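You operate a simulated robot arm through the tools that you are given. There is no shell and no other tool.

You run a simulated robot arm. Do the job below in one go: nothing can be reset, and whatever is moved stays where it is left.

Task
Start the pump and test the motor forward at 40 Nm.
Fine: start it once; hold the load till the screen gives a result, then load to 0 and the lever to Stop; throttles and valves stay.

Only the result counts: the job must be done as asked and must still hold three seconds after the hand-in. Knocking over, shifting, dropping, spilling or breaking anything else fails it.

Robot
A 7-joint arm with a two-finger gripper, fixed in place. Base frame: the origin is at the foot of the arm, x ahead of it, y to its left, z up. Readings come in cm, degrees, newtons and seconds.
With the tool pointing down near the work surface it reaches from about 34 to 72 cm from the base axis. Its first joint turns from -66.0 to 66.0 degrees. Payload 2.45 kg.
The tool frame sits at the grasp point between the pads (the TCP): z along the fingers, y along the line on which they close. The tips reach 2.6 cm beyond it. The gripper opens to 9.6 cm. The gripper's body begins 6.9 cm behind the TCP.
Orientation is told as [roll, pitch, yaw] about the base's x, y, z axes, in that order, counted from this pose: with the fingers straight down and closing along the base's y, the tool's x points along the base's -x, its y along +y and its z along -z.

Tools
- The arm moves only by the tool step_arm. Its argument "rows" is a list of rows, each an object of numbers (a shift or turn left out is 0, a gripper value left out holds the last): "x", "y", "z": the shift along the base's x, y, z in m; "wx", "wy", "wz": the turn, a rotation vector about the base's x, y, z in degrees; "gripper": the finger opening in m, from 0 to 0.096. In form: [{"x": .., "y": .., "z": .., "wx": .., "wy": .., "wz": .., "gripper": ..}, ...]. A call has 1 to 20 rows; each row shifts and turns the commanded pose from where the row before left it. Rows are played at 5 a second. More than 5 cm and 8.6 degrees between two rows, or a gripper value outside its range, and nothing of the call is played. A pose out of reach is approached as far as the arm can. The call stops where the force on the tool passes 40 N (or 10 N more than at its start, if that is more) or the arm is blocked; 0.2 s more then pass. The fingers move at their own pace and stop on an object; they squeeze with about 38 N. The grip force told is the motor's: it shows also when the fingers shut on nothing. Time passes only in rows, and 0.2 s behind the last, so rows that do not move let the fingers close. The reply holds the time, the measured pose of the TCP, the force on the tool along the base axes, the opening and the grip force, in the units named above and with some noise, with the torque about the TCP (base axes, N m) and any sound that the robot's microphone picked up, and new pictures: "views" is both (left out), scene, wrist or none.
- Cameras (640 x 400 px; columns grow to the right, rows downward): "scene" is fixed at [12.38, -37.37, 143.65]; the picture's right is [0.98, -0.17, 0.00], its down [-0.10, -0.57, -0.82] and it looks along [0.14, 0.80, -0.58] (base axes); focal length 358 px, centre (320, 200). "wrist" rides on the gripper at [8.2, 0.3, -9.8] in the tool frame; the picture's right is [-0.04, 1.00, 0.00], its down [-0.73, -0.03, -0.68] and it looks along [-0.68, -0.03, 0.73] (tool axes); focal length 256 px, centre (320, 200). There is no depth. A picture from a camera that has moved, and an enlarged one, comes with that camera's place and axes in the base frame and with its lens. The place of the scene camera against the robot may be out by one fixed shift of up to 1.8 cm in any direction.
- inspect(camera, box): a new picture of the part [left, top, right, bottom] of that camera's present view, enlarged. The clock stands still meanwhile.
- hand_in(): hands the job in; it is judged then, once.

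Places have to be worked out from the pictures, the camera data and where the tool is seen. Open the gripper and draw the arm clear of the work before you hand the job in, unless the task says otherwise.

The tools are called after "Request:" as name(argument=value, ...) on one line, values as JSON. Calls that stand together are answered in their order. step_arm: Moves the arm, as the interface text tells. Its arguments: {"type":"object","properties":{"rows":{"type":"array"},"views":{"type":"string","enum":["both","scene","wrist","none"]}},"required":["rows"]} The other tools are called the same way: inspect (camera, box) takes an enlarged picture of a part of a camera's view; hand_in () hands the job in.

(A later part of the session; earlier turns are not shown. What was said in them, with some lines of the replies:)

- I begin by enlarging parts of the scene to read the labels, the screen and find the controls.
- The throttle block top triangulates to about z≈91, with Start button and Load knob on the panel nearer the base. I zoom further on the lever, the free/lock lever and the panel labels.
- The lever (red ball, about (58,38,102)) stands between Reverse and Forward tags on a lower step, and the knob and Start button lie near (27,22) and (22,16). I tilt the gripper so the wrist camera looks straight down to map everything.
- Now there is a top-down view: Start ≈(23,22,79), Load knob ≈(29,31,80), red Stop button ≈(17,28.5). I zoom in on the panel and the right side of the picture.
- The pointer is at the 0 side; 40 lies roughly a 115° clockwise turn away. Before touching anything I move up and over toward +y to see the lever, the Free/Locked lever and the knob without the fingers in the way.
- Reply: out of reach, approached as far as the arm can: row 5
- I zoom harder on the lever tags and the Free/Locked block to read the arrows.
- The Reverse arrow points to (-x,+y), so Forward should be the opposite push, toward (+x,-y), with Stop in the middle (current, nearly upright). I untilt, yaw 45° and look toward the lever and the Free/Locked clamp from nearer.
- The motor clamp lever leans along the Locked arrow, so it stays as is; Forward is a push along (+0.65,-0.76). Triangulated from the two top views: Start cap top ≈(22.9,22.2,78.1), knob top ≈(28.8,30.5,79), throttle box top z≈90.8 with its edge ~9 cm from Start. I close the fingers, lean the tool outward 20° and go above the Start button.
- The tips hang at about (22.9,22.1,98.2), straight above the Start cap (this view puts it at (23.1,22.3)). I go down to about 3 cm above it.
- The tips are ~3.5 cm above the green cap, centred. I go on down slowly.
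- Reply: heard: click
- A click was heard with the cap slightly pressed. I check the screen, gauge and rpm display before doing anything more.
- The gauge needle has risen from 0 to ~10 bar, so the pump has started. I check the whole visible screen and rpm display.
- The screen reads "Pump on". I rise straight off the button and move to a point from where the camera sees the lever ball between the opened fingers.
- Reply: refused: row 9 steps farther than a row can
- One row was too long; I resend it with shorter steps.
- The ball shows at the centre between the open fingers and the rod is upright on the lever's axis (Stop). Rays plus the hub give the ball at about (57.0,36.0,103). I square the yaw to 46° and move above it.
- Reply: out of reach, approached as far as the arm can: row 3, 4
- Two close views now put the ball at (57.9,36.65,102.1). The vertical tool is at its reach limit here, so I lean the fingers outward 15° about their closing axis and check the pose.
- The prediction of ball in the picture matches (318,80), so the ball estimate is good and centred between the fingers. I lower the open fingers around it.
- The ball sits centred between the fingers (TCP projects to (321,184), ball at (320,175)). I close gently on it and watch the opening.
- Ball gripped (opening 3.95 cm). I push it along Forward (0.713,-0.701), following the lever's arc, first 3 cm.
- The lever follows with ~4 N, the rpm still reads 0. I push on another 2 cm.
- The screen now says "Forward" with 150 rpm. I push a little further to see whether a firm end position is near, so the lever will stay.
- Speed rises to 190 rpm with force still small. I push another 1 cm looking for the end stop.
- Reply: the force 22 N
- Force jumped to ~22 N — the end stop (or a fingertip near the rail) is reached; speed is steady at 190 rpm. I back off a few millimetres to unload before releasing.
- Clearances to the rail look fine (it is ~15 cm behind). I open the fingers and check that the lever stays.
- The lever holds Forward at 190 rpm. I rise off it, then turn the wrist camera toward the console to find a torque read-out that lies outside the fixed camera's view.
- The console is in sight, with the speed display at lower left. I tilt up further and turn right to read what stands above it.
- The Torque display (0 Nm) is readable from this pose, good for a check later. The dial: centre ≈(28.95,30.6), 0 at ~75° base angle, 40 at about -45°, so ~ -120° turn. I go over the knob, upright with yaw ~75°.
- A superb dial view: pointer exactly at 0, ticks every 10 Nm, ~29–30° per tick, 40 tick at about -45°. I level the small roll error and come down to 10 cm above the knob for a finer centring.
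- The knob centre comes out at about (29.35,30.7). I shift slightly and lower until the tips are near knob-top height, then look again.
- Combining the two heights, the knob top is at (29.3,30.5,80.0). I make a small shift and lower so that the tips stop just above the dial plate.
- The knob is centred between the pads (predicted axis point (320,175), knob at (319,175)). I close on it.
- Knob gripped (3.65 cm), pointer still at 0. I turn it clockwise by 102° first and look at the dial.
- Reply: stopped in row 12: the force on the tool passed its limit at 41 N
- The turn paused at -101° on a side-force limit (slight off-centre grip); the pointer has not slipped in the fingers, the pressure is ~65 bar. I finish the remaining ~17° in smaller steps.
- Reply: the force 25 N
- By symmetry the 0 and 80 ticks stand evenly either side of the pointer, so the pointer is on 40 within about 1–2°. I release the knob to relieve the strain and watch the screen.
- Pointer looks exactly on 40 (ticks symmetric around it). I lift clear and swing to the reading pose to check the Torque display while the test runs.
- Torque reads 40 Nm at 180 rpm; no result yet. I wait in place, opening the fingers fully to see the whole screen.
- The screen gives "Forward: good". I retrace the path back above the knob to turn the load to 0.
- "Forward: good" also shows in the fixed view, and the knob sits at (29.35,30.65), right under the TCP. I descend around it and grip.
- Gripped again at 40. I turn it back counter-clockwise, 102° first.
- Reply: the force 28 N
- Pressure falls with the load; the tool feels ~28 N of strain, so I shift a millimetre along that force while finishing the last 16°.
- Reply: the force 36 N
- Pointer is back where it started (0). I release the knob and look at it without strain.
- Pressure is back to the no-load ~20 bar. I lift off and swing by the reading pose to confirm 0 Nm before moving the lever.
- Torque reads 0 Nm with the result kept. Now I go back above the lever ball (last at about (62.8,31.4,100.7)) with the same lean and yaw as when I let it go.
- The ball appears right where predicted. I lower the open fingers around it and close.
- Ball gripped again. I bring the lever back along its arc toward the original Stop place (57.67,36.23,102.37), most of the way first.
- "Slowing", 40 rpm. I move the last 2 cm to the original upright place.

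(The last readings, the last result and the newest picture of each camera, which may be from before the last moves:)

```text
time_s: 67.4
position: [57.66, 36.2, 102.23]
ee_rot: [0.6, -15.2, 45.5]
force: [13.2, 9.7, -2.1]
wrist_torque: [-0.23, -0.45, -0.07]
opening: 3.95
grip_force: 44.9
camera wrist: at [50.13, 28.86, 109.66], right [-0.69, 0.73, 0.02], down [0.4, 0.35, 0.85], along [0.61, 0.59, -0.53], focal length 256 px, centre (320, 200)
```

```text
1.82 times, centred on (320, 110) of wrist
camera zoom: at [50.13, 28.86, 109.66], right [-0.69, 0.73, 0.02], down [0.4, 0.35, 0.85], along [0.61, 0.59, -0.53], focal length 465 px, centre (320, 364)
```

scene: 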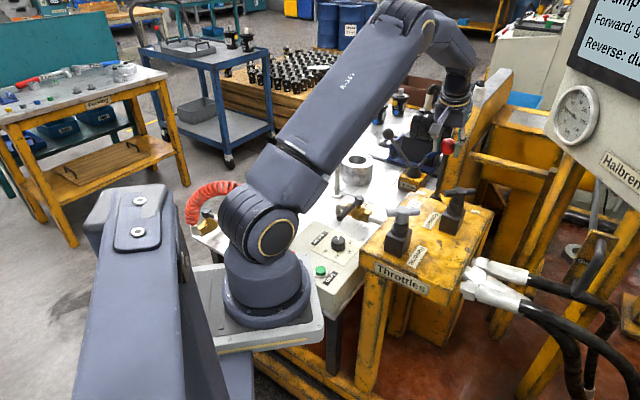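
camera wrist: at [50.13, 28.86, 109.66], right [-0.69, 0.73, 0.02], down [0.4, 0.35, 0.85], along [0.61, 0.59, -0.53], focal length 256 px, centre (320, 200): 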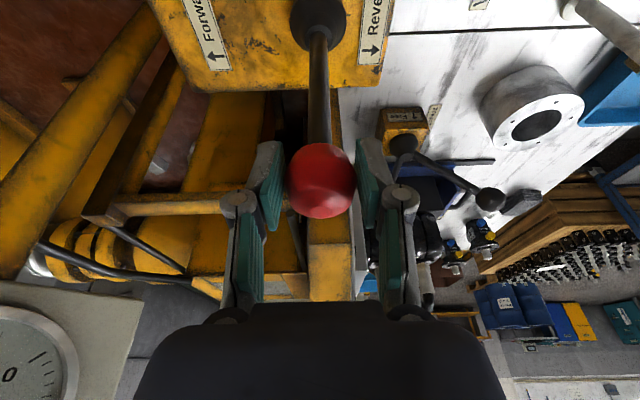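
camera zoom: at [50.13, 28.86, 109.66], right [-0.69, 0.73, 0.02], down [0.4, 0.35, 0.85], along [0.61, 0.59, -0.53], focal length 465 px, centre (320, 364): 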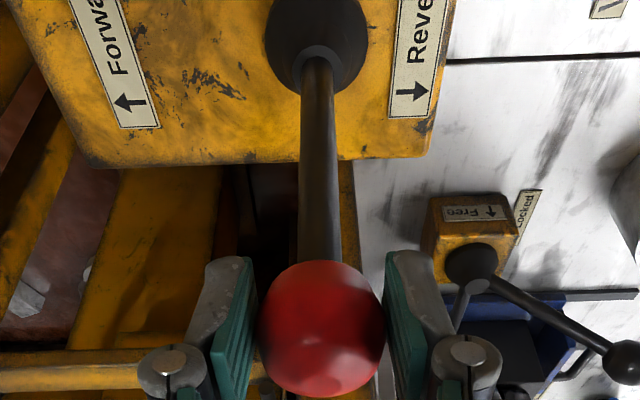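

The screen shows "Pump on", 0 rpm, and the rod is upright as at the start. I open the fingers and check that the lever stays at Stop.

Request:
step_arm(rows=[{"gripper": 0.07}, {}, {"gripper": 0.096}, {}, {}], views="both")

Request:
inspect(camera="scene", box=[540, 0, 640, 180])

Request:
inspect(camera="wrist", box=[240, 0, 400, 220])

```text
time_s: 68.6
position: [57.6, 36.11, 102.39]
ee_rot: [0.5, -15.2, 45.5]
force: [0.1, 1.2, 0.7]
wrist_torque: [-0.02, 0.0, 0.0]
opening: 9.61
grip_force: 0.0
camera wrist: at [50.12, 28.81, 109.69], right [-0.69, 0.73, 0.02], down [0.4, 0.35, 0.85], along [0.61, 0.59, -0.53], focal length 256 px, centre (320, 200)
```

scene: 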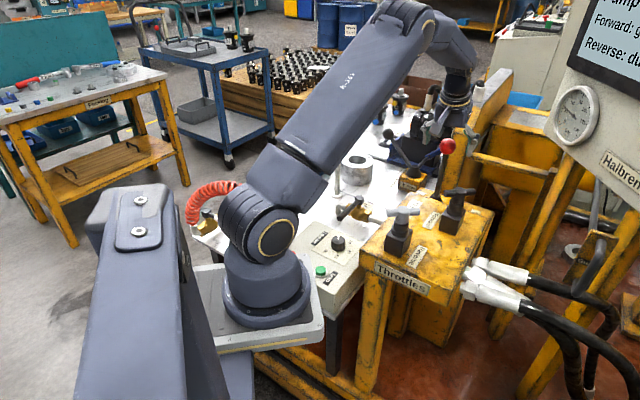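
wrist: 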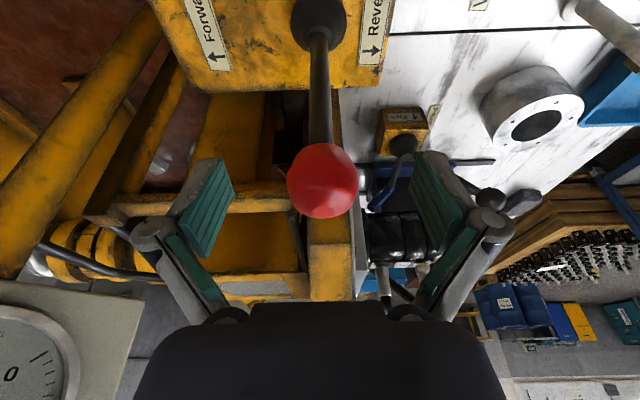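

```text
2.22 times, centred on (590, 90) of scene
camera zoom: at [12.38, -37.37, 143.65], right [0.98, -0.17, 0.0], down [-0.1, -0.57, -0.82], along [0.14, 0.8, -0.58], focal length 795 px, centre (-280, 444)
```

zoom: 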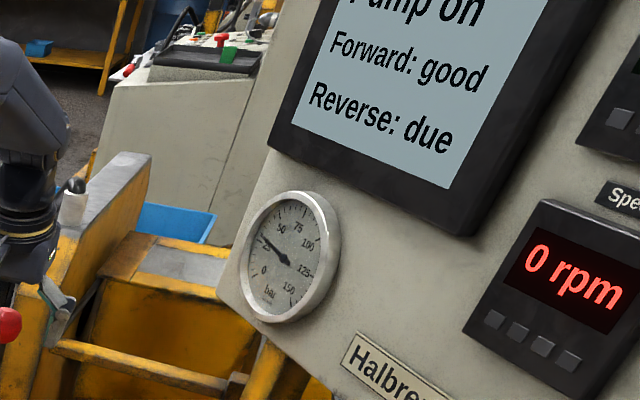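

```text
1.82 times, centred on (320, 110) of wrist
camera zoom: at [50.12, 28.81, 109.69], right [-0.69, 0.73, 0.02], down [0.4, 0.35, 0.85], along [0.61, 0.59, -0.53], focal length 465 px, centre (320, 364)
```

zoom: 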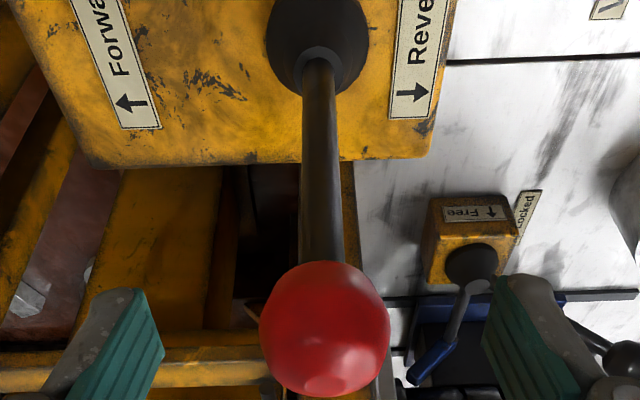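

Lever stays at Stop, pump on, 0 rpm, result kept. I rise straight off and draw the arm back clear of the work.

Request:
step_arm(rows=[{"z": 0.03}, {"z": 0.04}, {"z": 0.04}, {"x": -0.03, "y": -0.02, "z": 0.02, "wz": -6}, {"x": -0.03, "y": -0.02, "z": 0.02, "wz": -6}, {"x": -0.03, "y": -0.02, "wx": -3, "wy": 3, "wz": -6}, {"x": -0.03, "y": -0.02, "wx": -3, "wy": 3, "wz": -6}, {"x": -0.03, "y": -0.02, "wx": -2, "wy": 3, "wz": -6}, {"x": -0.02, "wy": 3}, {}, {}], views="both")

Request:
inspect(camera="scene", box=[540, 0, 640, 180])

Request:
inspect(camera="scene", box=[290, 130, 490, 280])

```text
time_s: 71.0
position: [40.51, 26.21, 117.35]
ee_rot: [-2.1, -0.8, 16.0]
force: [-0.2, -1.0, -0.8]
wrist_torque: [0.01, 0.02, -0.01]
opening: 9.64
grip_force: 0.1
camera wrist: at [32.45, 24.53, 127.11], right [-0.24, 0.97, -0.04], down [0.7, 0.2, 0.69], along [0.68, 0.14, -0.72], focal length 256 px, centre (320, 200)
```

scene: 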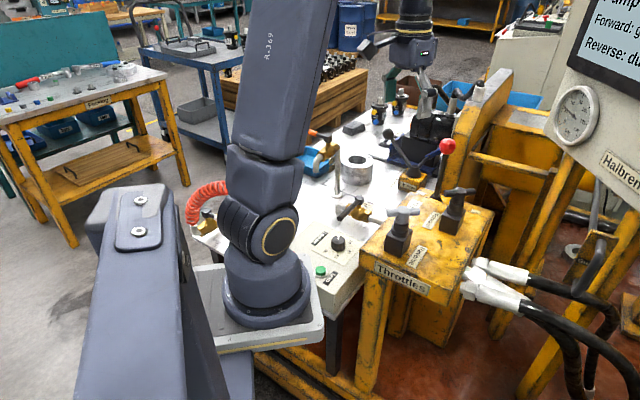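
wrist: 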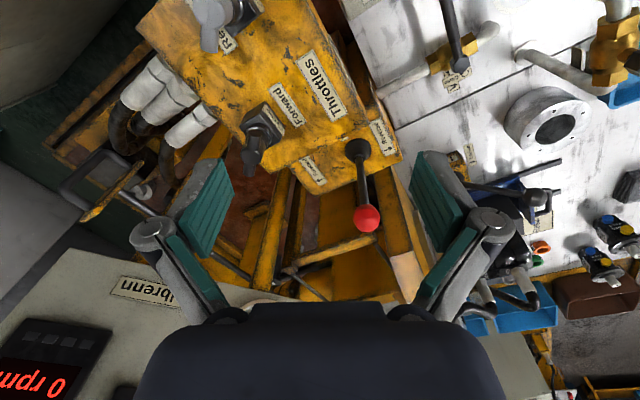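

```text
2.22 times, centred on (590, 90) of scene
camera zoom: at [12.38, -37.37, 143.65], right [0.98, -0.17, 0.0], down [-0.1, -0.57, -0.82], along [0.14, 0.8, -0.58], focal length 795 px, centre (-280, 444)
```

zoom: 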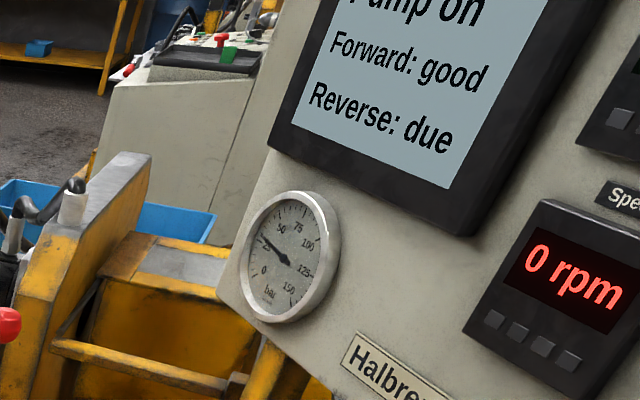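

```text
2.67 times, centred on (390, 205) of scene
camera zoom: at [12.38, -37.37, 143.65], right [0.98, -0.17, 0.0], down [-0.1, -0.57, -0.82], along [0.14, 0.8, -0.58], focal length 954 px, centre (133, 187)
```

zoom: 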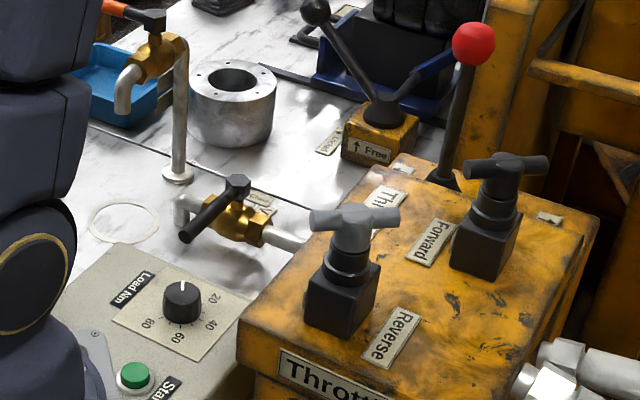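

Everything is in order: pump on, "Forward: good", load knob at 0, lever ball back at its start pixel (447,146), throttles and valves untouched, arm clear with the gripper open. I hand in.

Request:
hand_in()

```text
The job is handed in.
```

The pump is running and the motor passed its forward test at 40 Nm: the screen reads "Forward: good".

- **Start:** I pressed the Start button once, and the screen went to "Pump on".
- **Test:** With the lever at Forward and the load knob at 40, the torque display read 40 Nm at 180 rpm. I held that load until the result appeared.
- **After the result:** I turned the load back first, and the torque display read 0 Nm. I then moved the lever to Stop, and the speed reads 0 rpm.
- **Left as they were:** I did not touch the throttles, the valves or the Free/Locked clamp lever. I left the pump on, since you did not ask for it to be stopped.

The gripper is open and the arm is clear of the work.
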